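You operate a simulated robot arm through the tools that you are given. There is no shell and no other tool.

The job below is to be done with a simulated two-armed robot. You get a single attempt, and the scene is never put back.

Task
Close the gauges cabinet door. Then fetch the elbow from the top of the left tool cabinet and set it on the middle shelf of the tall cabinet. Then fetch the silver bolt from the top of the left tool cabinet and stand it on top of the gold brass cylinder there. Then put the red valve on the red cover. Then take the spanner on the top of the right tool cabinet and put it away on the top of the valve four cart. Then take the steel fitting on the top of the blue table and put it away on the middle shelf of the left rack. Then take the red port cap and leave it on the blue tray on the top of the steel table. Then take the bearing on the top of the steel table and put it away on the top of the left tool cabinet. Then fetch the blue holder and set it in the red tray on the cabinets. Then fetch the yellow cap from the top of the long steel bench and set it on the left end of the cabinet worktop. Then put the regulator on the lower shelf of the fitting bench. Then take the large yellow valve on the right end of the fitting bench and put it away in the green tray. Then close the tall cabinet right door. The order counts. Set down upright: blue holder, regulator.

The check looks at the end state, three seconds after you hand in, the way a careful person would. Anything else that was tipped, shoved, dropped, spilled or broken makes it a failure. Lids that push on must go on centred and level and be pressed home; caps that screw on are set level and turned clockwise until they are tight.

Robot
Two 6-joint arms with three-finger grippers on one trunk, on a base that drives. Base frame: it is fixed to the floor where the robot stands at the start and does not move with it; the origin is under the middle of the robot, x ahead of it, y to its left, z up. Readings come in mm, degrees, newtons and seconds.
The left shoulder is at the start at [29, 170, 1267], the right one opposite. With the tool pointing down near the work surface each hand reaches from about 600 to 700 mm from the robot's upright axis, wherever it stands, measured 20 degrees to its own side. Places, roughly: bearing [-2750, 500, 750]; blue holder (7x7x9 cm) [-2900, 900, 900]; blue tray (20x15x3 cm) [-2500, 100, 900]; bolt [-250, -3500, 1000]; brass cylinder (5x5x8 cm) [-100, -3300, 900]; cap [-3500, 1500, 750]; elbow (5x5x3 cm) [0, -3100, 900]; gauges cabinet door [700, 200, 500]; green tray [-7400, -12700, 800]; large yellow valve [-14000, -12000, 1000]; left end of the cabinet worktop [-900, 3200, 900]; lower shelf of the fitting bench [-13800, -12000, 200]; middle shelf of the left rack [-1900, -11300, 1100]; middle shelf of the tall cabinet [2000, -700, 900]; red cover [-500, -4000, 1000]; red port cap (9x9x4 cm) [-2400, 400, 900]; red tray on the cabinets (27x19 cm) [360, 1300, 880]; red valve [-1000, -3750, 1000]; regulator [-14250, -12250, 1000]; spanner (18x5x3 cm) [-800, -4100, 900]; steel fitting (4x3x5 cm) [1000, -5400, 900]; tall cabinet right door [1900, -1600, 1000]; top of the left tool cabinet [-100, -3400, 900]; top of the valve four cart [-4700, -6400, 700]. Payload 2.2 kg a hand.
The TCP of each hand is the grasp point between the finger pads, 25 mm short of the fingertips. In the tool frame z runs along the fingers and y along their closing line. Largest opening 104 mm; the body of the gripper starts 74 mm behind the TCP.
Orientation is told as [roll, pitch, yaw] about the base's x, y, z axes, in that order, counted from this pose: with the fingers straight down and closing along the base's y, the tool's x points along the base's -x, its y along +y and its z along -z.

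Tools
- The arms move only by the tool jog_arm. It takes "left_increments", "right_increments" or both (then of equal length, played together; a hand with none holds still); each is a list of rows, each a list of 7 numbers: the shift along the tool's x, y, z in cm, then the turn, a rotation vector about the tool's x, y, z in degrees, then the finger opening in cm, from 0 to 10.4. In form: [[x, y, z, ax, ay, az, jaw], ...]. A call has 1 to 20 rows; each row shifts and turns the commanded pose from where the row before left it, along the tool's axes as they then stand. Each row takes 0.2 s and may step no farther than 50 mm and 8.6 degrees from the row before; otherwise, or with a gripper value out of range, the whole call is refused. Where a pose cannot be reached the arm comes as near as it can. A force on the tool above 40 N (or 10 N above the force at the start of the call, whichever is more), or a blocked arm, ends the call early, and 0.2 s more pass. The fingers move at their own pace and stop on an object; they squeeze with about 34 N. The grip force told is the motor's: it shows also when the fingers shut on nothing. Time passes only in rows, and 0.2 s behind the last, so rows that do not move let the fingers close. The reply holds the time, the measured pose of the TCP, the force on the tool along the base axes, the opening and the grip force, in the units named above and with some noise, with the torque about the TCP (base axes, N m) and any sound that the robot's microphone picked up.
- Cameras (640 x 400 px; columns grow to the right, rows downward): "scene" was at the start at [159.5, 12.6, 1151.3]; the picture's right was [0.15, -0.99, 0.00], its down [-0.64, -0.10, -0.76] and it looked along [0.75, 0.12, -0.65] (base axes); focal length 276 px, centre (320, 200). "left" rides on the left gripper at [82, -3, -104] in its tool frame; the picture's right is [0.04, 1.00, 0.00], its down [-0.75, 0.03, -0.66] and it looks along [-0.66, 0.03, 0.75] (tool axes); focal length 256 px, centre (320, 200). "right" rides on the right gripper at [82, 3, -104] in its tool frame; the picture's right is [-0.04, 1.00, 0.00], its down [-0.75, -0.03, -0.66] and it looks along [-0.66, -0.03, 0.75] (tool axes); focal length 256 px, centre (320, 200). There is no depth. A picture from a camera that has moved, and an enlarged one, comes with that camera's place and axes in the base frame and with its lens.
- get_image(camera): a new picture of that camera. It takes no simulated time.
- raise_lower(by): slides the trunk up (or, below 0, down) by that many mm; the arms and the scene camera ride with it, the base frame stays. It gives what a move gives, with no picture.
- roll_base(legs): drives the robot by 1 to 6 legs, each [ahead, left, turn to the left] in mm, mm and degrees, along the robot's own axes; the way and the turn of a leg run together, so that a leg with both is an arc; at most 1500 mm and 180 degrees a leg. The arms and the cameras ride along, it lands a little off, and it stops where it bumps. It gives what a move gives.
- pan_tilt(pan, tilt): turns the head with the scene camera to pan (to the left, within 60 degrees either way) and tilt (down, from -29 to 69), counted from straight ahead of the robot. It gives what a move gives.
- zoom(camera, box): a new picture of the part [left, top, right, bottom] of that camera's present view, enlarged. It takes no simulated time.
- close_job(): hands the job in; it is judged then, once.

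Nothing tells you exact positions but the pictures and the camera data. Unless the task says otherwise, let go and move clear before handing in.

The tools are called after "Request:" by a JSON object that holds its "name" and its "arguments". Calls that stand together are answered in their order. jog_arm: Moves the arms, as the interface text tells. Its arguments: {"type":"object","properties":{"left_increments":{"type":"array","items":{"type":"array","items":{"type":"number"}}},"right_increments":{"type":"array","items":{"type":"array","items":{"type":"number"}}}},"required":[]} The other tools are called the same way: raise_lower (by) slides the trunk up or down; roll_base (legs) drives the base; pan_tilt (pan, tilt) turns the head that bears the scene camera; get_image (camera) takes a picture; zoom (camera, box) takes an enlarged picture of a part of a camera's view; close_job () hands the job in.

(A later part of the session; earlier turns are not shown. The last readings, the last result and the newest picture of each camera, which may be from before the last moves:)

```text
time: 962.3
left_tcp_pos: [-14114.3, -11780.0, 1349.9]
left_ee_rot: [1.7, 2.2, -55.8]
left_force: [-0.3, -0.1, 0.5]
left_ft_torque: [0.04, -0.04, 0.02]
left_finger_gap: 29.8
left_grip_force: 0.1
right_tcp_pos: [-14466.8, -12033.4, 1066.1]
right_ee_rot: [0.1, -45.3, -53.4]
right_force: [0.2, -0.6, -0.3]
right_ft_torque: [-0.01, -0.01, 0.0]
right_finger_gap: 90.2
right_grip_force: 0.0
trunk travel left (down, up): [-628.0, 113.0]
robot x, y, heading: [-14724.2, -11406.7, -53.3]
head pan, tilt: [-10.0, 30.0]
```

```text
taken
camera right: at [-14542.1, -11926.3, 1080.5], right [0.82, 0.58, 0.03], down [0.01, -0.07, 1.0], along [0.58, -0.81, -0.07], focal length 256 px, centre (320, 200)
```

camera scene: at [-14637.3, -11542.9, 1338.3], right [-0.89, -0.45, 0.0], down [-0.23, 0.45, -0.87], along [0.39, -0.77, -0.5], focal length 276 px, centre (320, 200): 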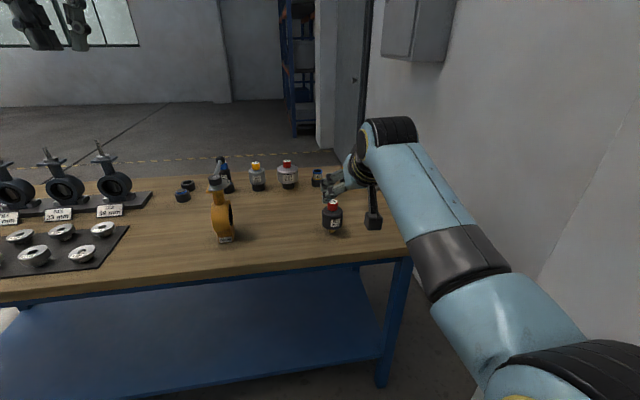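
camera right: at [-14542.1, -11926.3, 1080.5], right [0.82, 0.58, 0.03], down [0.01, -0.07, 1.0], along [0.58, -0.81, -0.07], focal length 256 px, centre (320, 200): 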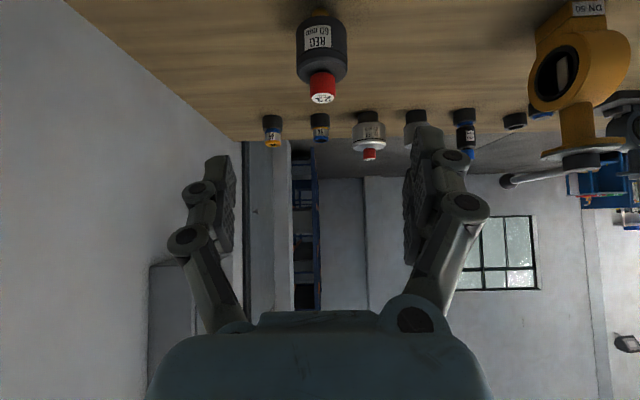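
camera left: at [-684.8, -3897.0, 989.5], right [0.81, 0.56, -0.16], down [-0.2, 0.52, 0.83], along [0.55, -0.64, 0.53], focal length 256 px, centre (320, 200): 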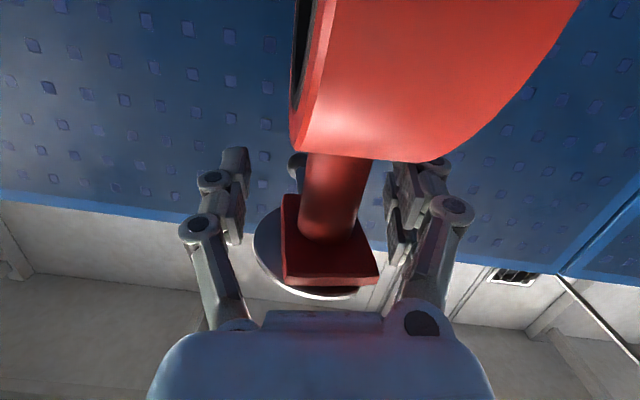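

Well aligned. I lower the trunk, then approach the drum.

Request:
{"name": "raise_lower", "arguments": {"by": -130}}

Request:
{"name": "roll_base", "arguments": {"legs": [[85, 4, 0]]}}

Request:
{"name": "get_image", "arguments": {"camera": "right"}}

Request:
{"name": "get_image", "arguments": {"camera": "scene"}}

```text
time: 963.9
left_tcp_pos: [-14114.1, -11780.6, 1217.5]
left_ee_rot: [1.8, 2.5, -55.8]
left_force: [0.7, -0.4, 1.4]
left_ft_torque: [0.01, 0.02, 0.0]
left_finger_gap: 29.8
left_grip_force: 0.0
right_tcp_pos: [-14466.0, -12033.4, 936.3]
right_ee_rot: [0.1, -45.3, -53.3]
right_force: [-0.4, -0.6, 0.4]
right_ft_torque: [0.0, 0.02, 0.0]
right_finger_gap: 89.8
right_grip_force: 0.0
trunk travel left (down, up): [-498.0, 243.0]
robot x, y, heading: [-14724.0, -11404.2, -53.1]
head pan, tilt: [-10.0, 30.0]
```

```text
time: 965.0
left_tcp_pos: [-14058.5, -11849.5, 1217.1]
left_ee_rot: [1.7, 2.5, -55.8]
left_force: [0.3, -1.1, 0.0]
left_ft_torque: [0.04, 0.04, -0.02]
left_finger_gap: 29.8
left_grip_force: 0.0
right_tcp_pos: [-14411.9, -12100.0, 934.9]
right_ee_rot: [0.2, -45.3, -53.3]
right_force: [0.4, -0.5, -0.5]
right_ft_torque: [0.01, 0.02, 0.0]
right_finger_gap: 90.2
right_grip_force: 0.0
trunk travel left (down, up): [-498.0, 243.0]
robot x, y, heading: [-14669.2, -11473.1, -53.4]
head pan, tilt: [-10.0, 30.0]
```

```text
taken
camera right: at [-14486.5, -11993.7, 949.5], right [0.82, 0.57, 0.03], down [0.01, -0.07, 1.0], along [0.58, -0.82, -0.07], focal length 256 px, centre (320, 200)
```

right: 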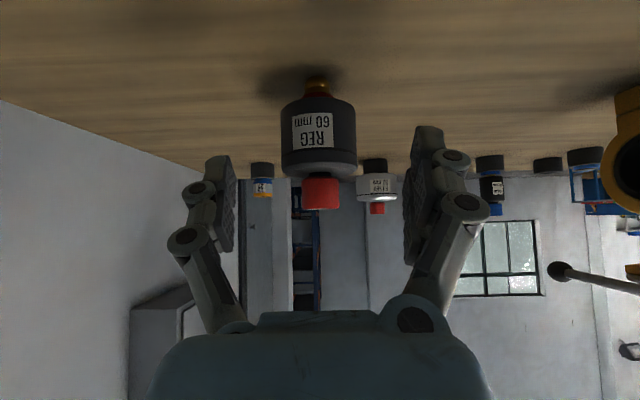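

```text
taken
camera scene: at [-14581.1, -11611.7, 1207.0], right [-0.89, -0.45, 0.0], down [-0.23, 0.45, -0.87], along [0.39, -0.77, -0.5], focal length 276 px, centre (320, 200)
```

scene: 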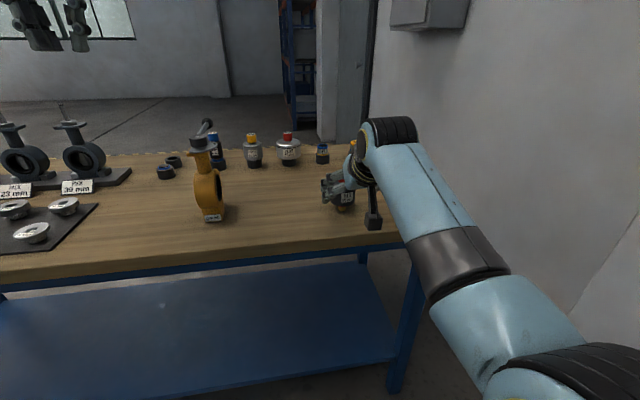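

The drum spans z 855–916 and lies 67 mm ahead. I move in diagonally so the pads flank it.

Request:
{"name": "jog_arm", "arguments": {"right_increments": [[-0.31, 0, 2.83, 0, 0, 0, 9], [-0.31, 0, 2.83, 0, 0, 0, 9], [-0.31, 0, 2.5, 0, 0, 0, 9]]}}

Request:
{"name": "get_image", "arguments": {"camera": "right"}}

Request:
{"name": "zoom", "arguments": {"camera": "scene", "box": [300, 130, 420, 250]}}

```text
time: 965.8
left_tcp_pos: [-14058.2, -11847.8, 1217.9]
left_ee_rot: [1.7, 2.6, -55.8]
left_force: [0.7, 0.6, 0.3]
left_ft_torque: [0.03, 0.02, 0.01]
left_finger_gap: 30.1
left_grip_force: 0.1
right_tcp_pos: [-14373.5, -12149.9, 883.9]
right_ee_rot: [0.1, -45.1, -53.4]
right_force: [0.6, 0.2, 0.0]
right_ft_torque: [0.0, -0.02, 0.05]
right_finger_gap: 89.9
right_grip_force: 0.1
trunk travel left (down, up): [-498.0, 243.0]
robot x, y, heading: [-14670.9, -11472.3, -53.2]
head pan, tilt: [-10.0, 30.0]
```

```text
taken
camera right: at [-14449.2, -12044.2, 899.7], right [0.82, 0.57, 0.03], down [0.01, -0.07, 1.0], along [0.58, -0.82, -0.07], focal length 256 px, centre (320, 200)
```

right: 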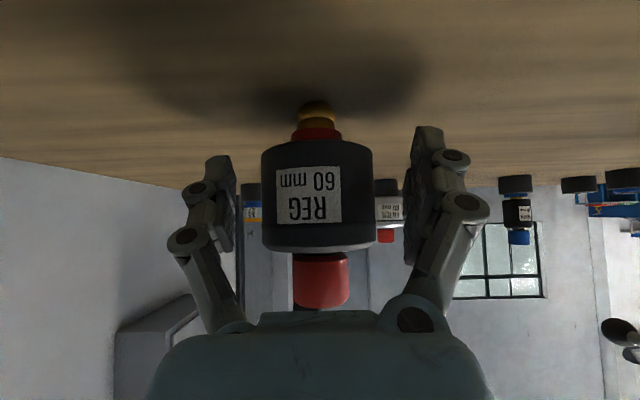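

```text
3.33 times, centred on (360, 190) of scene
camera zoom: at [-14581.8, -11611.2, 1207.1], right [-0.89, -0.45, 0.0], down [-0.23, 0.45, -0.87], along [0.39, -0.77, -0.5], focal length 920 px, centre (187, 233)
```

zoom: 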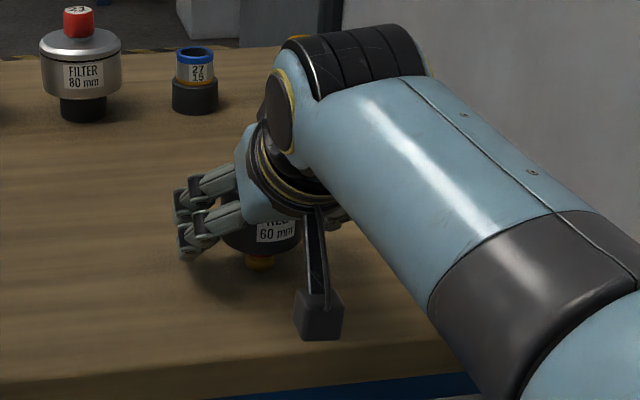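

Right at the grasp point. I close on the drum.

Request:
{"name": "jog_arm", "arguments": {"right_increments": [[0, 0, 0.3, 0, 0, 0, 7.5], [0, 0, 0, 0, 0, 0, 6.2], [0, 0, 0, 0, 0, 0, 5], [0, 0, 0, 0, 0, 0, 4], [0, 0, 0, 0, 0, 0, 4]]}}

Request:
{"name": "get_image", "arguments": {"camera": "right"}}

Request:
{"name": "raise_lower", "arguments": {"by": 15}}

Request:
{"name": "get_image", "arguments": {"camera": "right"}}

```text
time: 967.0
left_tcp_pos: [-14059.6, -11847.6, 1218.7]
left_ee_rot: [1.6, 2.6, -55.8]
left_force: [-0.6, 0.1, 0.5]
left_ft_torque: [-0.01, 0.0, 0.01]
left_finger_gap: 29.7
left_grip_force: 0.0
right_tcp_pos: [-14373.2, -12153.0, 885.0]
right_ee_rot: [0.1, -45.3, -53.4]
right_force: [-1.6, -1.3, 0.0]
right_ft_torque: [-0.07, 0.06, -0.03]
right_finger_gap: 59.2
right_grip_force: 34.2
trunk travel left (down, up): [-498.0, 243.0]
robot x, y, heading: [-14668.0, -11475.0, -53.3]
head pan, tilt: [-10.0, 30.0]
```

```text
taken
camera right: at [-14448.1, -12045.5, 898.4], right [0.82, 0.57, 0.03], down [0.01, -0.07, 1.0], along [0.58, -0.82, -0.07], focal length 256 px, centre (320, 200)
```

right: 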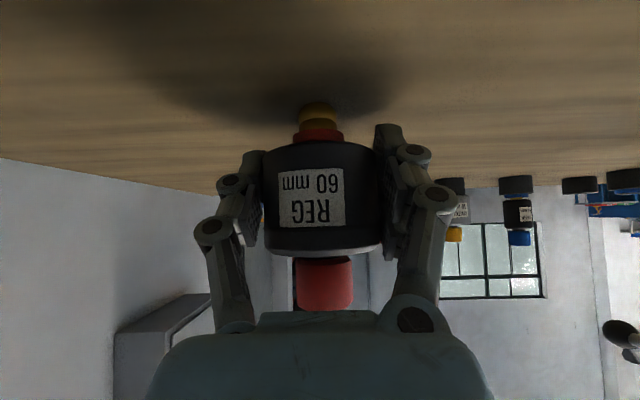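

```text
time: 967.6
left_tcp_pos: [-14059.0, -11848.6, 1232.2]
left_ee_rot: [1.7, 2.5, -55.8]
left_force: [0.5, -0.3, 0.0]
left_ft_torque: [0.04, 0.01, 0.0]
left_finger_gap: 30.1
left_grip_force: 0.1
right_tcp_pos: [-14371.8, -12152.5, 898.2]
right_ee_rot: [0.1, -45.2, -53.3]
right_force: [0.3, 0.2, -4.6]
right_ft_torque: [-0.02, 0.01, -0.01]
right_finger_gap: 59.1
right_grip_force: 34.2
trunk travel left (down, up): [-513.0, 228.0]
robot x, y, heading: [-14670.2, -11472.0, -53.2]
head pan, tilt: [-10.0, 30.0]
```

```text
taken
camera right: at [-14447.1, -12046.5, 911.5], right [0.82, 0.57, 0.03], down [0.01, -0.07, 1.0], along [0.58, -0.81, -0.07], focal length 256 px, centre (320, 200)
```

right: 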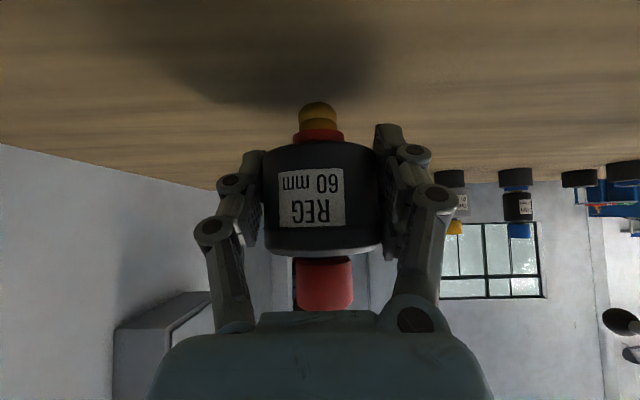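

The regulator is held upright, base about 45 mm below the TCP. I back off and shift along to the bench's left end.

Request:
{"name": "raise_lower", "arguments": {"by": 60}}

Request:
{"name": "roll_base", "arguments": {"legs": [[-350, 0, 0], [150, 1135, 0], [0, 0, -0.9]]}}

Request:
{"name": "raise_lower", "arguments": {"by": -560}}

Request:
{"name": "pan_tilt", "arguments": {"pan": 0, "tilt": 25}}

Request:
{"name": "get_image", "arguments": {"camera": "scene"}}

Request:
{"name": "get_image", "arguments": {"camera": "right"}}

```text
time: 968.6
left_tcp_pos: [-14059.6, -11847.7, 1292.1]
left_ee_rot: [1.7, 2.6, -55.8]
left_force: [0.7, 0.4, 0.9]
left_ft_torque: [0.06, 0.03, 0.01]
left_finger_gap: 30.0
left_grip_force: 0.0
right_tcp_pos: [-14371.6, -12153.4, 956.3]
right_ee_rot: [0.1, -45.1, -53.3]
right_force: [-0.2, -0.5, -4.2]
right_ft_torque: [0.04, 0.02, -0.02]
right_finger_gap: 58.8
right_grip_force: 33.7
trunk travel left (down, up): [-573.0, 168.0]
robot x, y, heading: [-14668.6, -11472.1, -53.4]
head pan, tilt: [-10.0, 30.0]
```

```text
time: 976.5
left_tcp_pos: [-13291.2, -11025.1, 1292.2]
left_ee_rot: [1.7, 2.6, -56.1]
left_force: [-0.7, 0.1, -0.3]
left_ft_torque: [-0.01, 0.01, 0.03]
left_finger_gap: 30.4
left_grip_force: 0.1
right_tcp_pos: [-13605.7, -11329.5, 956.3]
right_ee_rot: [0.0, -45.2, -53.6]
right_force: [-0.2, 0.7, -3.2]
right_ft_torque: [0.02, 0.02, 0.01]
right_finger_gap: 59.0
right_grip_force: 33.8
trunk travel left (down, up): [-573.0, 168.0]
robot x, y, heading: [-13895.4, -10646.3, -53.6]
head pan, tilt: [-10.0, 30.0]
```

```text
refused: -560 is not a number from -400 to 400
```

```text
time: 977.2
left_tcp_pos: [-13292.5, -11025.6, 1292.6]
left_ee_rot: [1.7, 2.6, -56.1]
left_force: [0.0, -0.3, 0.4]
left_ft_torque: [-0.02, 0.04, 0.0]
left_finger_gap: 30.0
left_grip_force: 0.0
right_tcp_pos: [-13605.2, -11330.0, 957.8]
right_ee_rot: [0.1, -45.2, -53.7]
right_force: [-0.3, 0.2, -2.7]
right_ft_torque: [0.04, 0.03, -0.01]
right_finger_gap: 59.1
right_grip_force: 33.7
trunk travel left (down, up): [-573.0, 168.0]
robot x, y, heading: [-13895.0, -10644.7, -53.7]
head pan, tilt: [0.0, 25.0]
```

```text
taken
camera scene: at [-13798.7, -10778.8, 1291.0], right [-0.81, -0.59, 0.0], down [-0.25, 0.34, -0.91], along [0.54, -0.73, -0.42], focal length 276 px, centre (320, 200)
```

scene: 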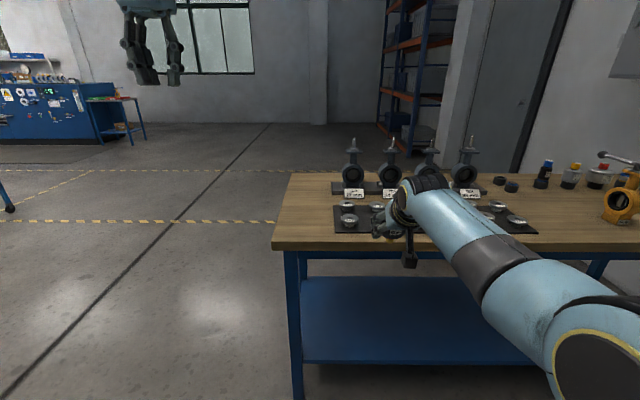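

```text
taken
camera right: at [-13680.3, -11222.6, 971.7], right [0.82, 0.57, 0.03], down [0.01, -0.07, 1.0], along [0.57, -0.82, -0.07], focal length 256 px, centre (320, 200)
```

right: 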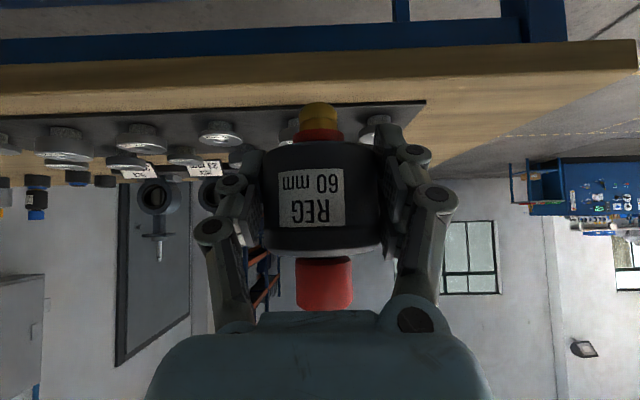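

I back up a little more, then lower the trunk in two steps in front of the bench.

Request:
{"name": "roll_base", "arguments": {"legs": [[-120, 0, 0]]}}

Request:
{"name": "raise_lower", "arguments": {"by": -300}}

Request:
{"name": "raise_lower", "arguments": {"by": -270}}

Request:
{"name": "get_image", "arguments": {"camera": "scene"}}

Request:
{"name": "get_image", "arguments": {"camera": "right"}}

```text
time: 978.5
left_tcp_pos: [-13363.6, -10927.5, 1294.3]
left_ee_rot: [1.6, 2.5, -56.2]
left_force: [-0.4, 0.1, 0.0]
left_ft_torque: [-0.04, -0.02, 0.0]
left_finger_gap: 30.0
left_grip_force: 0.1
right_tcp_pos: [-13676.0, -11231.6, 958.1]
right_ee_rot: [0.1, -45.3, -53.6]
right_force: [-0.4, -0.2, -3.6]
right_ft_torque: [0.04, 0.03, 0.0]
right_finger_gap: 59.2
right_grip_force: 34.3
trunk travel left (down, up): [-573.0, 168.0]
robot x, y, heading: [-13971.1, -10548.9, -53.6]
head pan, tilt: [0.0, 25.0]
```

```text
time: 981.5
left_tcp_pos: [-13354.7, -10940.5, 919.1]
left_ee_rot: [1.4, 9.1, -56.1]
left_force: [-0.1, -0.2, -0.7]
left_ft_torque: [-0.03, -0.01, 0.03]
left_finger_gap: 29.8
left_grip_force: 0.1
right_tcp_pos: [-13676.5, -11231.9, 657.3]
right_ee_rot: [0.0, -45.4, -53.6]
right_force: [-0.3, -0.4, -4.0]
right_ft_torque: [0.0, 0.0, -0.02]
right_finger_gap: 59.1
right_grip_force: 33.3
trunk travel left (down, up): [-273.0, 468.0]
robot x, y, heading: [-13970.6, -10551.1, -53.4]
head pan, tilt: [0.0, 25.0]
```

```text
time: 984.2
left_tcp_pos: [-13357.4, -10936.2, 445.3]
left_ee_rot: [0.4, 28.8, -56.5]
left_force: [-0.3, -0.7, 0.3]
left_ft_torque: [0.0, 0.02, -0.03]
left_finger_gap: 30.0
left_grip_force: 0.0
right_tcp_pos: [-13676.8, -11231.5, 387.6]
right_ee_rot: [0.1, -45.3, -53.6]
right_force: [-0.2, 0.8, -3.8]
right_ft_torque: [0.01, 0.02, 0.02]
right_finger_gap: 59.1
right_grip_force: 34.1
trunk travel left (down, up): [-3.0, 738.0]
robot x, y, heading: [-13967.5, -10548.0, -53.8]
head pan, tilt: [0.0, 25.0]
```

```text
taken
camera scene: at [-13852.2, -10706.0, 709.2], right [-0.8, -0.59, 0.0], down [-0.25, 0.34, -0.91], along [0.54, -0.73, -0.42], focal length 276 px, centre (320, 200)
```

scene: 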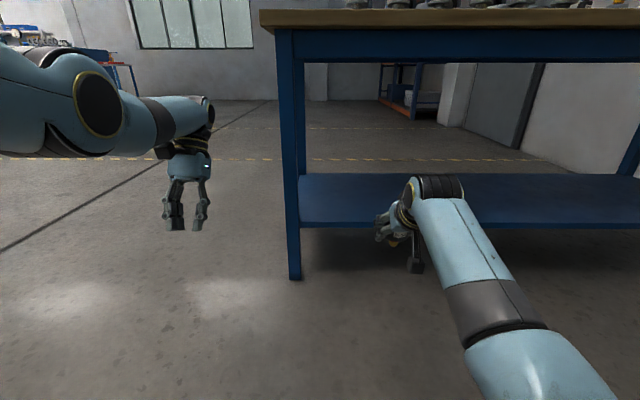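

```text
taken
camera right: at [-13751.7, -11125.1, 402.7], right [0.82, 0.57, 0.03], down [0.01, -0.07, 1.0], along [0.57, -0.82, -0.06], focal length 256 px, centre (320, 200)
```

right: 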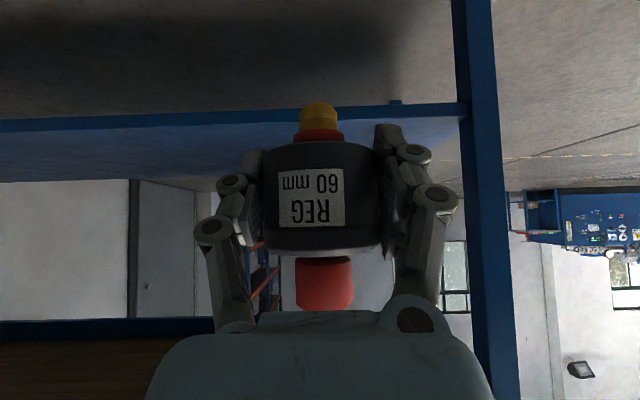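

The shelf top is at about z 225 and the hand is well placed laterally. I lower the arm further and then roll the hand in under the bench top.

Request:
{"name": "jog_arm", "arguments": {"right_increments": [[3.7, 0, 0.4, 0, 0, 0, 4], [3.7, 0, 0.4, 0, 0, 0, 4], [3.7, 0, 0.4, 0, 0, 0, 4]]}}

Request:
{"name": "roll_base", "arguments": {"legs": [[330, 0, 0]]}}

Request:
{"name": "get_image", "arguments": {"camera": "right"}}

Request:
{"name": "get_image", "arguments": {"camera": "scene"}}

```text
time: 985.0
left_tcp_pos: [-13357.6, -10935.1, 443.4]
left_ee_rot: [0.4, 28.7, -56.4]
left_force: [-0.6, 0.4, 0.0]
left_ft_torque: [0.0, 0.03, -0.04]
left_finger_gap: 30.0
left_grip_force: 0.1
right_tcp_pos: [-13718.9, -11173.6, 300.1]
right_ee_rot: [0.0, -45.2, -53.6]
right_force: [-0.3, 0.1, -3.4]
right_ft_torque: [0.01, 0.05, 0.02]
right_finger_gap: 59.2
right_grip_force: 34.1
trunk travel left (down, up): [-3.0, 738.0]
robot x, y, heading: [-13969.6, -10547.7, -53.6]
head pan, tilt: [0.0, 25.0]
```

```text
time: 987.2
left_tcp_pos: [-13162.0, -11203.3, 444.0]
left_ee_rot: [0.3, 28.7, -56.6]
left_force: [-0.3, -1.0, 0.6]
left_ft_torque: [0.0, -0.01, 0.01]
left_finger_gap: 29.9
left_grip_force: 0.0
right_tcp_pos: [-13521.7, -11440.2, 299.5]
right_ee_rot: [0.1, -45.3, -53.6]
right_force: [-0.1, 0.0, -2.9]
right_ft_torque: [0.03, -0.02, 0.0]
right_finger_gap: 58.8
right_grip_force: 34.4
trunk travel left (down, up): [-3.0, 738.0]
robot x, y, heading: [-13773.4, -10815.1, -53.6]
head pan, tilt: [0.0, 25.0]
```

```text
taken
camera right: at [-13597.1, -11334.0, 314.2], right [0.82, 0.57, 0.03], down [0.01, -0.07, 1.0], along [0.57, -0.82, -0.07], focal length 256 px, centre (320, 200)
```

right: 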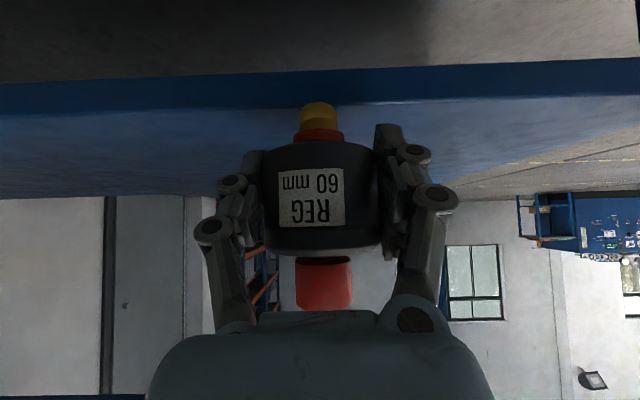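

```text
taken
camera scene: at [-13655.5, -10972.8, 709.0], right [-0.8, -0.59, 0.0], down [-0.25, 0.34, -0.91], along [0.54, -0.73, -0.42], focal length 276 px, centre (320, 200)
```

scene: 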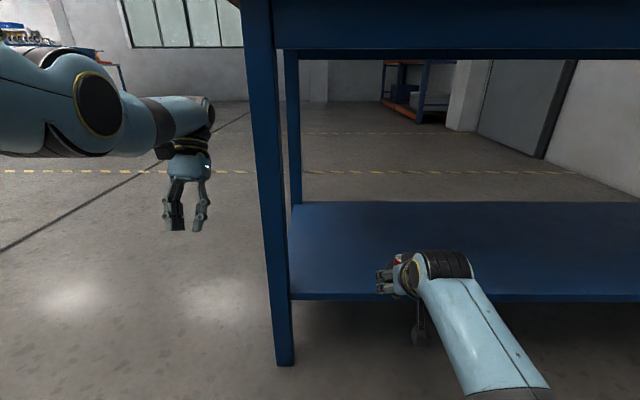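

Request:
{"name": "roll_base", "arguments": {"legs": [[180, 0, 0]]}}

Request:
{"name": "get_image", "arguments": {"camera": "right"}}

Request:
{"name": "get_image", "arguments": {"camera": "scene"}}

```text
time: 988.7
left_tcp_pos: [-13055.5, -11341.1, 443.3]
left_ee_rot: [0.3, 28.7, -56.2]
left_force: [0.0, 0.3, -0.3]
left_ft_torque: [-0.02, -0.02, 0.01]
left_finger_gap: 29.9
left_grip_force: 0.1
right_tcp_pos: [-13413.4, -11582.1, 299.0]
right_ee_rot: [0.1, -45.1, -53.3]
right_force: [0.3, 0.2, -4.1]
right_ft_torque: [0.01, -0.05, -0.02]
right_finger_gap: 59.0
right_grip_force: 34.2
trunk travel left (down, up): [-3.0, 738.0]
robot x, y, heading: [-13669.0, -10957.0, -53.3]
head pan, tilt: [0.0, 25.0]
```

```text
taken
camera right: at [-13488.8, -11474.9, 314.1], right [0.82, 0.58, 0.03], down [0.01, -0.07, 1.0], along [0.58, -0.81, -0.07], focal length 256 px, centre (320, 200)
```

right: 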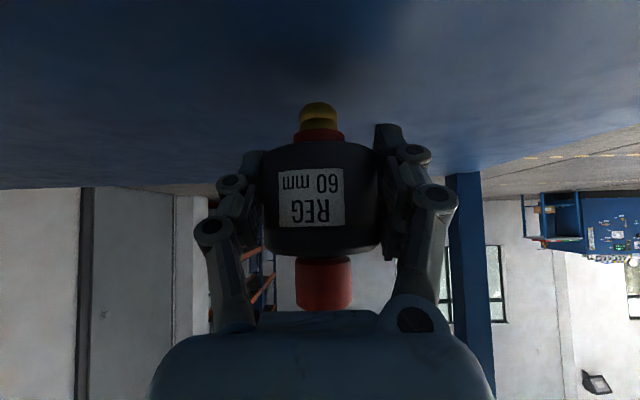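

```text
taken
camera scene: at [-13549.2, -11114.3, 709.0], right [-0.8, -0.6, 0.0], down [-0.25, 0.34, -0.91], along [0.54, -0.73, -0.42], focal length 276 px, centre (320, 200)
```

scene: 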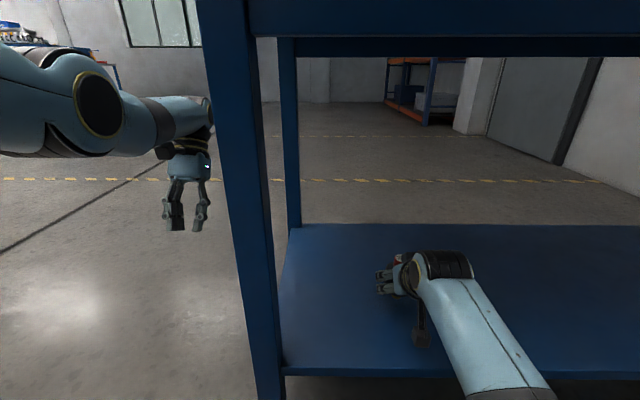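

The regulator is over the shelf. I lower it in small steps until it stands.

Request:
{"name": "jog_arm", "arguments": {"right_increments": [[0.8, 0, 0.8, 0, 0, 0, 4], [0.6, 0, 0.6, 0, 0, 0, 4]]}}

Request:
{"name": "jog_arm", "arguments": {"right_increments": [[0.21, 0, 0.21, 0, 0, 0, 4], [0.14, 0, 0.14, 0, 0, 0, 4]]}}

Request:
{"name": "get_image", "arguments": {"camera": "right"}}

```text
time: 989.3
left_tcp_pos: [-13054.9, -11340.0, 447.2]
left_ee_rot: [0.5, 28.5, -56.2]
left_force: [-1.0, 0.2, -0.2]
left_ft_torque: [-0.01, 0.02, -0.02]
left_finger_gap: 29.8
left_grip_force: 0.0
right_tcp_pos: [-13411.3, -11585.0, 287.6]
right_ee_rot: [0.1, -46.1, -53.3]
right_force: [-1.4, 2.5, 28.4]
right_ft_torque: [-0.1, 0.02, -0.06]
right_finger_gap: 59.4
right_grip_force: 34.2
trunk travel left (down, up): [-3.0, 738.0]
robot x, y, heading: [-13666.7, -10957.2, -53.3]
head pan, tilt: [0.0, 25.0]
```

```text
time: 989.9
left_tcp_pos: [-13054.5, -11340.4, 446.3]
left_ee_rot: [0.5, 28.5, -56.2]
left_force: [-0.8, 1.0, -0.3]
left_ft_torque: [-0.01, -0.01, 0.03]
left_finger_gap: 29.9
left_grip_force: 0.1
right_tcp_pos: [-13413.0, -11582.4, 278.3]
right_ee_rot: [0.1, -45.5, -53.4]
right_force: [-4.5, 7.7, 31.5]
right_ft_torque: [0.53, -0.29, 0.18]
right_finger_gap: 58.8
right_grip_force: 33.9
trunk travel left (down, up): [-3.0, 738.0]
robot x, y, heading: [-13669.8, -10956.1, -53.4]
head pan, tilt: [0.0, 25.0]
```

```text
taken
camera right: at [-13489.0, -11475.6, 291.8], right [0.82, 0.57, 0.03], down [0.01, -0.07, 1.0], along [0.58, -0.82, -0.06], focal length 256 px, centre (320, 200)
```

right: 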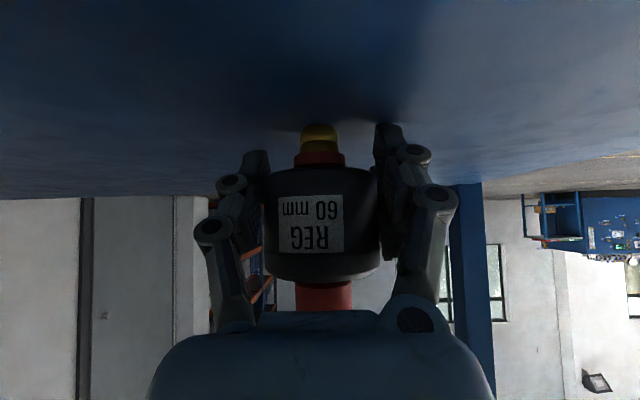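

It's standing on the shelf (it slid up a little in the pads). I ease the pressure and release gently.

Request:
{"name": "jog_arm", "arguments": {"right_increments": [[-0.2, 0, -0.2, 0, 0, 0, 4], [-0.1, 0, -0.1, 0, 0, 0, 4]]}}

Request:
{"name": "get_image", "arguments": {"camera": "right"}}

```text
time: 990.5
left_tcp_pos: [-13053.4, -11341.2, 444.1]
left_ee_rot: [0.4, 28.7, -56.2]
left_force: [-0.2, -0.5, 0.5]
left_ft_torque: [-0.01, 0.02, 0.01]
left_finger_gap: 30.0
left_grip_force: 0.1
right_tcp_pos: [-13414.2, -11582.5, 277.9]
right_ee_rot: [0.0, -45.1, -53.2]
right_force: [2.9, -4.0, 6.8]
right_ft_torque: [0.13, -0.4, -0.18]
right_finger_gap: 58.4
right_grip_force: 34.3
trunk travel left (down, up): [-3.0, 738.0]
robot x, y, heading: [-13668.8, -10955.7, -53.3]
head pan, tilt: [0.0, 25.0]
```

```text
taken
camera right: at [-13489.5, -11475.0, 293.0], right [0.82, 0.58, 0.03], down [0.02, -0.07, 1.0], along [0.58, -0.81, -0.07], focal length 256 px, centre (320, 200)
```

right: 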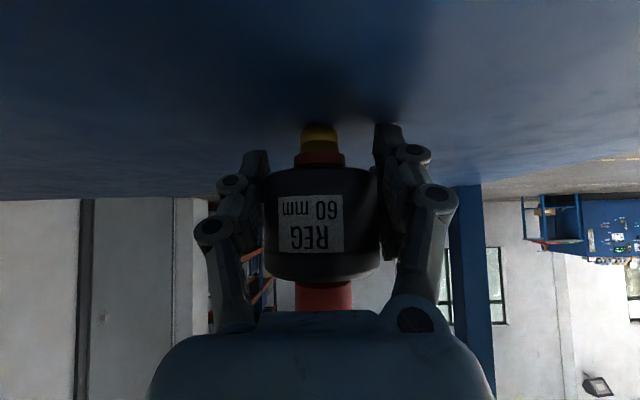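

Request:
{"name": "jog_arm", "arguments": {"right_increments": [[0, 0, 0, 0, 0, 0, 6.1], [0, 0, 0, 0, 0, 0, 6.4], [0, 0, 0, 0, 0, 0, 6.8], [0, 0, 0, 0, 0, 0, 7.5], [0, 0, 0, 0, 0, 0, 9]]}}

Request:
{"name": "get_image", "arguments": {"camera": "right"}}

Request:
{"name": "zoom", "arguments": {"camera": "scene", "box": [340, 210, 480, 330]}}

```text
time: 991.7
left_tcp_pos: [-13053.4, -11340.8, 444.9]
left_ee_rot: [0.5, 28.8, -56.2]
left_force: [-0.7, 0.6, 0.8]
left_ft_torque: [0.02, -0.04, 0.02]
left_finger_gap: 29.6
left_grip_force: 0.0
right_tcp_pos: [-13413.2, -11581.9, 278.5]
right_ee_rot: [0.0, -45.2, -53.3]
right_force: [0.0, -0.3, 0.9]
right_ft_torque: [-0.06, -0.01, -0.02]
right_finger_gap: 90.2
right_grip_force: 0.0
trunk travel left (down, up): [-3.0, 738.0]
robot x, y, heading: [-13665.7, -10958.7, -53.5]
head pan, tilt: [0.0, 25.0]
```

```text
taken
camera right: at [-13489.0, -11475.5, 293.8], right [0.82, 0.58, 0.03], down [0.01, -0.07, 1.0], along [0.58, -0.81, -0.07], focal length 256 px, centre (320, 200)
```

right: 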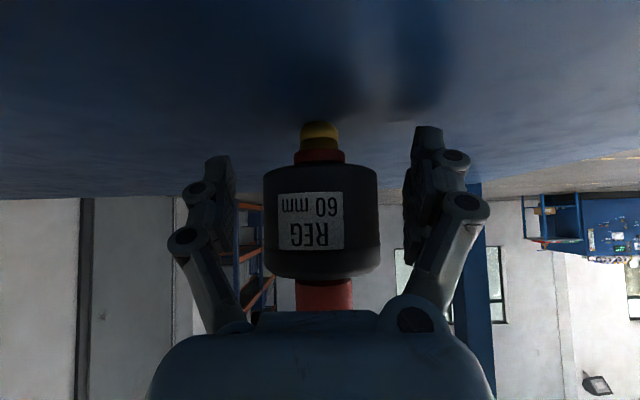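

```text
3.33 times, centred on (410, 270) of scene
camera zoom: at [-13549.3, -11114.1, 709.0], right [-0.8, -0.6, 0.0], down [-0.25, 0.34, -0.91], along [0.54, -0.73, -0.42], focal length 920 px, centre (20, -33)
```

zoom: 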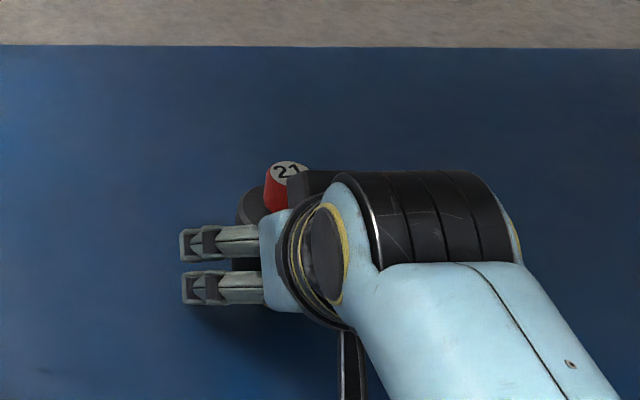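

The regulator stands upright on the lower shelf. I back straight out.

Request:
{"name": "roll_base", "arguments": {"legs": [[-300, 0, 0]]}}

Request:
{"name": "get_image", "arguments": {"camera": "right"}}

Request:
{"name": "roll_base", "arguments": {"legs": [[-300, 0, 0]]}}

Request:
{"name": "zoom", "arguments": {"camera": "scene", "box": [260, 130, 480, 290]}}

```text
time: 993.8
left_tcp_pos: [-13232.8, -11100.8, 445.2]
left_ee_rot: [0.4, 28.7, -56.1]
left_force: [-0.6, -0.3, 0.2]
left_ft_torque: [0.0, -0.02, 0.01]
left_finger_gap: 29.7
left_grip_force: 0.1
right_tcp_pos: [-13591.9, -11342.5, 279.3]
right_ee_rot: [0.1, -45.2, -53.2]
right_force: [-0.1, 0.5, -0.1]
right_ft_torque: [-0.01, -0.01, -0.02]
right_finger_gap: 90.3
right_grip_force: 0.1
trunk travel left (down, up): [-3.0, 738.0]
robot x, y, heading: [-13846.0, -10716.4, -53.4]
head pan, tilt: [0.0, 25.0]
```

```text
taken
camera right: at [-13667.2, -11236.0, 294.0], right [0.82, 0.58, 0.03], down [0.01, -0.07, 1.0], along [0.58, -0.81, -0.07], focal length 256 px, centre (320, 200)
```

right: 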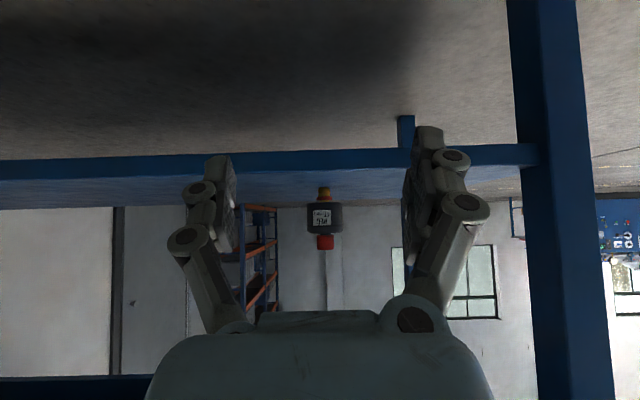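

```text
time: 995.8
left_tcp_pos: [-13413.1, -10857.6, 443.0]
left_ee_rot: [0.5, 28.7, -55.9]
left_force: [-0.5, 0.4, 0.0]
left_ft_torque: [0.04, -0.04, 0.0]
left_finger_gap: 29.8
left_grip_force: 0.0
right_tcp_pos: [-13771.7, -11099.4, 278.3]
right_ee_rot: [0.2, -45.1, -53.1]
right_force: [-0.6, 1.1, -1.5]
right_ft_torque: [0.01, -0.01, 0.0]
right_finger_gap: 89.9
right_grip_force: 0.1
trunk travel left (down, up): [-3.0, 738.0]
robot x, y, heading: [-14032.1, -10475.0, -52.9]
head pan, tilt: [0.0, 25.0]
```

```text
2.50 times, centred on (370, 210) of scene
camera zoom: at [-13909.2, -10632.0, 709.1], right [-0.8, -0.6, 0.0], down [-0.25, 0.34, -0.91], along [0.54, -0.72, -0.42], focal length 690 px, centre (195, 175)
```

zoom: 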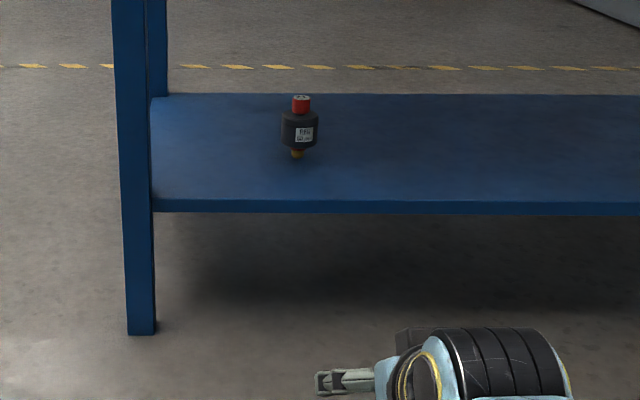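

The regulator is standing on the lower shelf. Next: the large yellow valve. I raise the trunk, level the right hand further, and line up on the valve's neck.

Request:
{"name": "raise_lower", "arguments": {"by": 400}}

Request:
{"name": "raise_lower", "arguments": {"by": 90}}

Request:
{"name": "jog_arm", "arguments": {"right_increments": [[0, 0, 0, 0, -7, 0, 8], [0, 0, 0, 0, -7, 0, 8], [0, 0, 0, 0, -7, 0, 8], [0, 0, 0, 0, -7, 0, 8], [0, 0, 0, 0, -6, 0, 8]], "left_increments": [[0, 0, 0, 0, -7, 0, 3], [0, 0, 0, 0, -7, 0, 3], [0, 0, 0, 0, -7, 0, 3], [0, 0, 0, 0, -7, 0, 3], [0, 0, 0, 0, 0, 0, 3]]}}

Request:
{"name": "get_image", "arguments": {"camera": "scene"}}

```text
time: 999.6
left_tcp_pos: [-13415.4, -10854.7, 1100.7]
left_ee_rot: [1.6, 4.9, -55.6]
left_force: [0.2, 0.1, -0.1]
left_ft_torque: [-0.03, 0.02, -0.02]
left_finger_gap: 30.0
left_grip_force: 0.0
right_tcp_pos: [-13772.2, -11100.5, 679.4]
right_ee_rot: [0.1, -45.2, -53.1]
right_force: [-0.7, -0.2, 1.0]
right_ft_torque: [0.0, 0.02, -0.04]
right_finger_gap: 90.0
right_grip_force: 0.0
trunk travel left (down, up): [-403.0, 338.0]
robot x, y, heading: [-14027.0, -10474.3, -53.3]
head pan, tilt: [0.0, 25.0]
```

```text
time: 1000.9
left_tcp_pos: [-13417.8, -10849.9, 1207.1]
left_ee_rot: [1.4, 3.5, -55.7]
left_force: [0.8, -0.3, -0.1]
left_ft_torque: [0.01, 0.0, 0.02]
left_finger_gap: 30.3
left_grip_force: 0.0
right_tcp_pos: [-13771.1, -11099.5, 769.3]
right_ee_rot: [0.0, -45.3, -53.1]
right_force: [0.3, -0.6, -0.2]
right_ft_torque: [-0.04, 0.0, -0.04]
right_finger_gap: 90.1
right_grip_force: 0.1
trunk travel left (down, up): [-493.0, 248.0]
robot x, y, heading: [-14030.4, -10474.8, -52.9]
head pan, tilt: [0.0, 25.0]
```

```text
time: 1002.1
left_tcp_pos: [-13408.3, -10862.3, 1207.1]
left_ee_rot: [1.8, -24.7, -56.5]
left_force: [-0.4, -0.3, -0.1]
left_ft_torque: [-0.03, 0.0, 0.01]
left_finger_gap: 29.8
left_grip_force: 0.0
left hand out of reach, approached as far as the arm can: row 1, 2
right_tcp_pos: [-13749.6, -11084.8, 766.2]
right_ee_rot: [8.8, -72.6, -54.8]
right_force: [0.5, 0.2, 0.2]
right_ft_torque: [0.02, -0.07, 0.0]
right_finger_gap: 79.7
right_grip_force: 0.1
right hand out of reach, approached as far as the arm can: row 4, 5
trunk travel left (down, up): [-493.0, 248.0]
robot x, y, heading: [-14034.1, -10479.9, -53.2]
head pan, tilt: [0.0, 25.0]
```

```text
taken
camera scene: at [-13927.0, -10608.6, 1210.0], right [-0.8, -0.6, 0.0], down [-0.25, 0.34, -0.91], along [0.54, -0.72, -0.42], focal length 276 px, centre (320, 200)
```

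scene: 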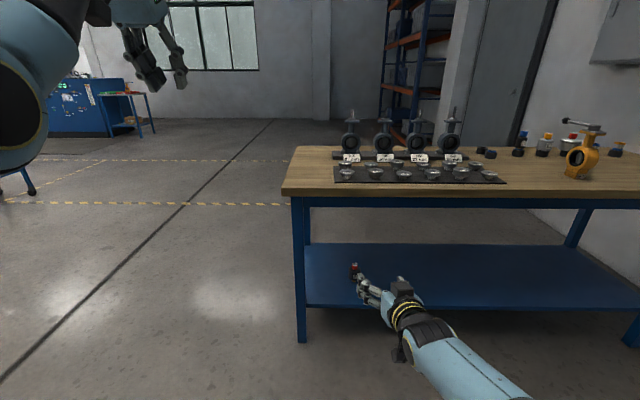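

Request:
{"name": "jog_arm", "arguments": {"right_increments": [[-4.1, 0, -1.3, 0, 0, 0, 8], [-4.1, 0, -1.3, 0, 0, 0, 8], [-4.1, 0, -1.3, 0, 0, 0, 8], [-4.1, 0, -1.3, 0, 0, 0, 8], [-4.1, 0, -1.3, 0, 0, 0, 8]]}}

Request:
{"name": "get_image", "arguments": {"camera": "right"}}

```text
time: 1003.3
left_tcp_pos: [-13408.7, -10864.2, 1208.2]
left_ee_rot: [1.8, -24.7, -56.4]
left_force: [0.3, 0.3, -0.6]
left_ft_torque: [0.01, -0.01, 0.0]
left_finger_gap: 29.7
left_grip_force: 0.1
right_tcp_pos: [-13786.0, -11102.7, 940.6]
right_ee_rot: [1.5, -79.7, -56.0]
right_force: [0.3, -0.1, -0.3]
right_ft_torque: [0.02, -0.01, -0.03]
right_finger_gap: 80.0
right_grip_force: 0.2
right hand out of reach, approached as far as the arm can: row 2, 3, 5
trunk travel left (down, up): [-493.0, 248.0]
robot x, y, heading: [-14024.6, -10475.4, -53.1]
head pan, tilt: [0.0, 25.0]
```

```text
taken
camera right: at [-13851.5, -11005.4, 878.8], right [0.82, 0.57, 0.04], down [-0.32, 0.4, 0.86], along [0.48, -0.72, 0.51], focal length 256 px, centre (320, 200)
```

right: 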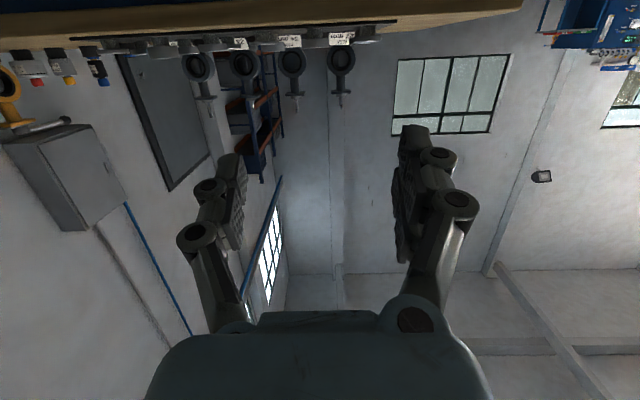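

Request:
{"name": "jog_arm", "arguments": {"right_increments": [[-0.54, 0, 2.95, 0, 0, 0, 8], [-0.54, 0, 2.95, 0, 0, 0, 8], [-0.54, 0, 2.95, 0, 0, 0, 8]]}}

Request:
{"name": "raise_lower", "arguments": {"by": 50}}

Request:
{"name": "roll_base", "arguments": {"legs": [[420, -760, 0]]}}

Request:
{"name": "get_image", "arguments": {"camera": "scene"}}

Request:
{"name": "get_image", "arguments": {"camera": "right"}}

```text
time: 1004.1
left_tcp_pos: [-13407.5, -10862.3, 1206.9]
left_ee_rot: [1.9, -24.7, -56.3]
left_force: [0.1, -0.8, 0.0]
left_ft_torque: [0.0, 0.04, 0.0]
left_finger_gap: 29.8
left_grip_force: 0.1
right_tcp_pos: [-13730.4, -11170.3, 936.6]
right_ee_rot: [0.2, -79.2, -53.1]
right_force: [0.7, -0.4, -0.2]
right_ft_torque: [0.02, -0.01, 0.01]
right_finger_gap: 79.7
right_grip_force: 0.0
right hand out of reach, approached as far as the arm can: row 1
trunk travel left (down, up): [-493.0, 248.0]
robot x, y, heading: [-14027.1, -10477.4, -53.0]
head pan, tilt: [0.0, 25.0]
```

```text
time: 1005.0
left_tcp_pos: [-13408.2, -10863.3, 1256.6]
left_ee_rot: [1.8, -24.6, -56.3]
left_force: [0.2, -0.7, 0.3]
left_ft_torque: [0.01, -0.01, -0.02]
left_finger_gap: 29.8
left_grip_force: 0.0
right_tcp_pos: [-13729.6, -11171.8, 986.8]
right_ee_rot: [0.2, -79.1, -53.2]
right_force: [-0.4, 0.3, -0.6]
right_ft_torque: [0.02, 0.02, 0.0]
right_finger_gap: 80.1
right_grip_force: 0.0
trunk travel left (down, up): [-543.0, 198.0]
robot x, y, heading: [-14028.4, -10479.3, -53.0]
head pan, tilt: [0.0, 25.0]
```

```text
time: 1009.6
left_tcp_pos: [-13753.6, -11650.3, 1257.0]
left_ee_rot: [1.9, -24.7, -55.3]
left_force: [-0.5, 0.3, -0.2]
left_ft_torque: [-0.02, 0.0, -0.03]
left_finger_gap: 29.9
left_grip_force: 0.1
right_tcp_pos: [-14067.9, -11964.0, 988.5]
right_ee_rot: [0.3, -79.3, -52.2]
right_force: [0.4, 0.3, 0.7]
right_ft_torque: [-0.01, 0.01, 0.01]
right_finger_gap: 79.6
right_grip_force: 0.1
trunk travel left (down, up): [-543.0, 198.0]
robot x, y, heading: [-14384.3, -11277.1, -51.8]
head pan, tilt: [0.0, 25.0]
```

```text
taken
camera scene: at [-14277.6, -11405.7, 1260.8], right [-0.79, -0.62, 0.0], down [-0.26, 0.33, -0.91], along [0.56, -0.71, -0.42], focal length 276 px, centre (320, 200)
```

scene: 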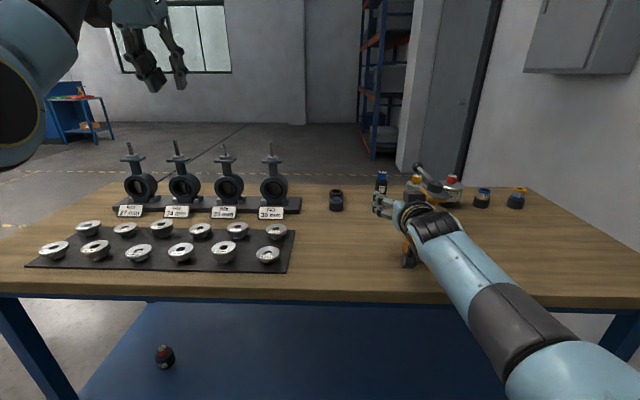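

```text
taken
camera right: at [-14138.2, -11870.8, 926.4], right [0.79, 0.61, 0.04], down [-0.34, 0.38, 0.86], along [0.51, -0.7, 0.5], focal length 256 px, centre (320, 200)
```

right: 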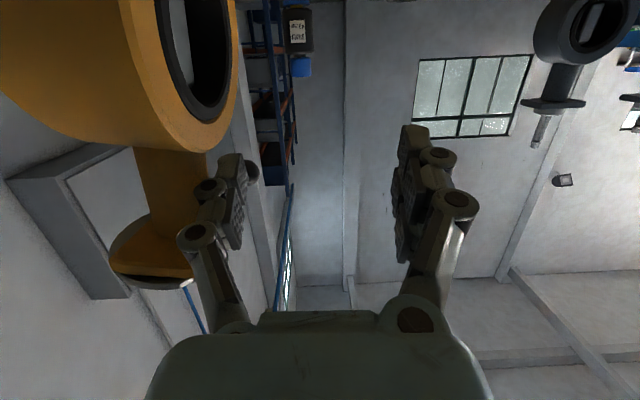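

The hand ended up left of the valve. I back off, shift right 78 mm and come in again.

Request:
{"name": "roll_base", "arguments": {"legs": [[-130, 0, 0], [0, -78, 0]]}}

Request:
{"name": "get_image", "arguments": {"camera": "right"}}

Request:
{"name": "zoom", "arguments": {"camera": "scene", "box": [350, 140, 490, 270]}}

```text
time: 1011.5
left_tcp_pos: [-13896.0, -11599.5, 1258.3]
left_ee_rot: [1.9, -24.7, -55.6]
left_force: [-1.4, 0.1, 0.0]
left_ft_torque: [0.05, -0.02, -0.01]
left_finger_gap: 29.7
left_grip_force: 0.0
right_tcp_pos: [-14211.0, -11912.3, 987.0]
right_ee_rot: [0.6, -79.3, -52.6]
right_force: [-0.1, -0.6, -0.6]
right_ft_torque: [-0.03, -0.01, 0.01]
right_finger_gap: 79.8
right_grip_force: 0.1
trunk travel left (down, up): [-543.0, 198.0]
robot x, y, heading: [-14522.1, -11220.2, -51.9]
head pan, tilt: [0.0, 25.0]
```

```text
taken
camera right: at [-14279.9, -11818.7, 926.4], right [0.79, 0.61, 0.04], down [-0.34, 0.38, 0.86], along [0.51, -0.7, 0.5], focal length 256 px, centre (320, 200)
```

right: 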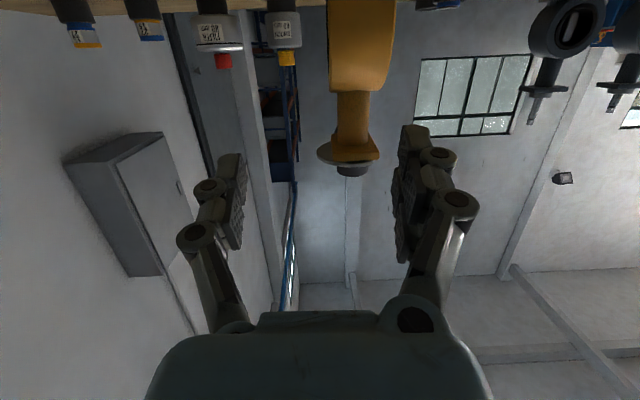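

```text
3.08 times, centred on (420, 205) of scene
camera zoom: at [-14418.9, -11353.4, 1260.8], right [-0.79, -0.61, 0.0], down [-0.26, 0.33, -0.91], along [0.56, -0.71, -0.42], focal length 849 px, centre (12, 185)
```

zoom: 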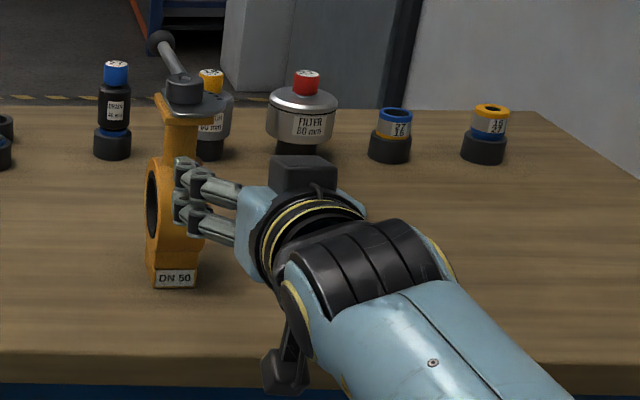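

The neck is about 131 mm ahead and 30 mm to the left, between z 960 and 996. I correct and approach.

Request:
{"name": "roll_base", "arguments": {"legs": [[60, 30, 0]]}}

Request:
{"name": "raise_lower", "arguments": {"by": -8}}

Request:
{"name": "get_image", "arguments": {"camera": "right"}}

```text
time: 1012.5
left_tcp_pos: [-13832.7, -11630.1, 1255.2]
left_ee_rot: [1.9, -24.6, -55.5]
left_force: [1.2, -1.2, -0.2]
left_ft_torque: [0.07, 0.01, -0.01]
left_finger_gap: 29.9
left_grip_force: 0.0
right_tcp_pos: [-14149.9, -11943.5, 986.3]
right_ee_rot: [0.1, -79.1, -52.1]
right_force: [0.7, -0.3, -1.9]
right_ft_torque: [-0.01, -0.02, -0.02]
right_finger_gap: 79.8
right_grip_force: 0.0
trunk travel left (down, up): [-543.0, 198.0]
robot x, y, heading: [-14461.7, -11251.5, -52.1]
head pan, tilt: [0.0, 25.0]
```

```text
time: 1013.1
left_tcp_pos: [-13833.4, -11629.6, 1248.8]
left_ee_rot: [1.8, -24.6, -55.4]
left_force: [-0.1, -0.5, -0.1]
left_ft_torque: [0.01, -0.03, 0.02]
left_finger_gap: 29.9
left_grip_force: 0.1
right_tcp_pos: [-14150.1, -11941.8, 980.4]
right_ee_rot: [0.0, -79.2, -52.1]
right_force: [0.0, 0.5, -0.3]
right_ft_torque: [-0.03, 0.02, 0.02]
right_finger_gap: 79.7
right_grip_force: 0.0
trunk travel left (down, up): [-535.0, 206.0]
robot x, y, heading: [-14458.0, -11253.2, -52.2]
head pan, tilt: [0.0, 25.0]
```

```text
taken
camera right: at [-14219.3, -11848.1, 918.3], right [0.79, 0.61, 0.04], down [-0.33, 0.38, 0.86], along [0.51, -0.7, 0.5], focal length 256 px, centre (320, 200)
```

right: 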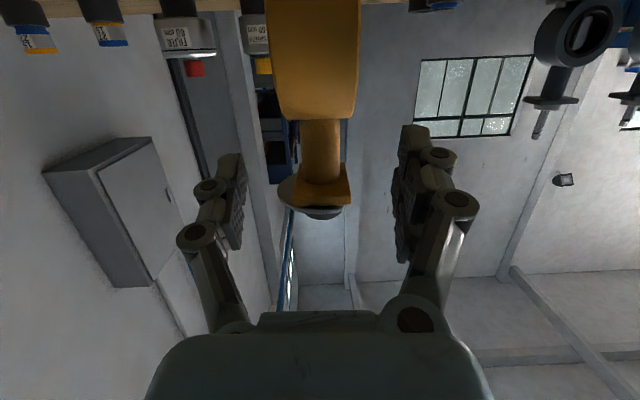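

Request:
{"name": "roll_base", "arguments": {"legs": [[50, 0, 0]]}}

Request:
{"name": "get_image", "arguments": {"camera": "right"}}

Request:
{"name": "zoom", "arguments": {"camera": "scene", "box": [330, 140, 470, 270]}}

```text
time: 1014.0
left_tcp_pos: [-13800.9, -11669.8, 1246.9]
left_ee_rot: [1.8, -24.5, -55.5]
left_force: [0.9, -0.9, -1.2]
left_ft_torque: [0.06, 0.07, 0.01]
left_finger_gap: 29.7
left_grip_force: 0.1
right_tcp_pos: [-14117.9, -11982.9, 978.0]
right_ee_rot: [0.1, -79.2, -52.2]
right_force: [1.0, -1.0, -0.3]
right_ft_torque: [0.0, -0.01, 0.01]
right_finger_gap: 80.1
right_grip_force: 0.0
trunk travel left (down, up): [-535.0, 206.0]
robot x, y, heading: [-14430.4, -11291.6, -51.9]
head pan, tilt: [0.0, 25.0]
```

```text
taken
camera right: at [-14186.5, -11889.4, 917.2], right [0.79, 0.61, 0.04], down [-0.33, 0.38, 0.86], along [0.51, -0.7, 0.5], focal length 256 px, centre (320, 200)
```

right: 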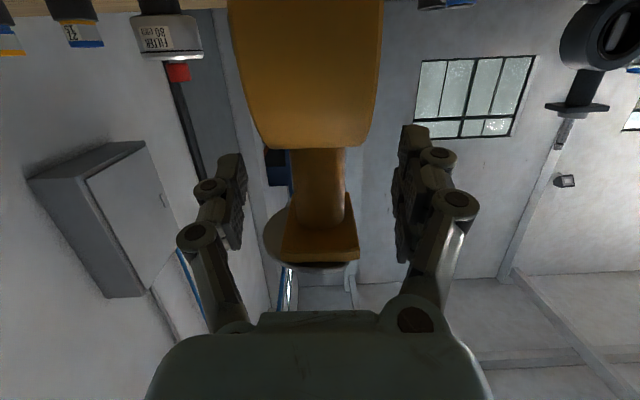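

```text
3.08 times, centred on (400, 205) of scene
camera zoom: at [-14324.7, -11424.6, 1252.4], right [-0.79, -0.61, 0.0], down [-0.26, 0.34, -0.91], along [0.56, -0.71, -0.42], focal length 849 px, centre (74, 185)
```

zoom: 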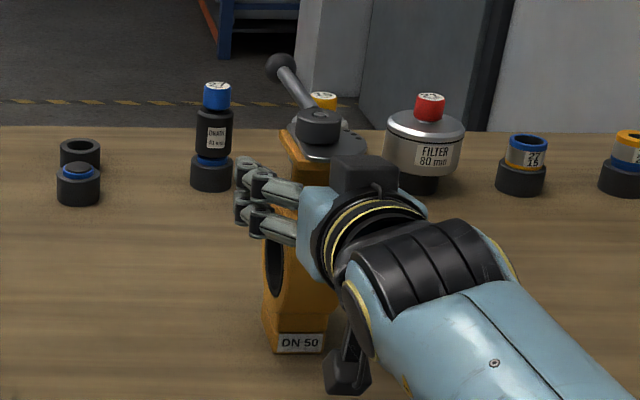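

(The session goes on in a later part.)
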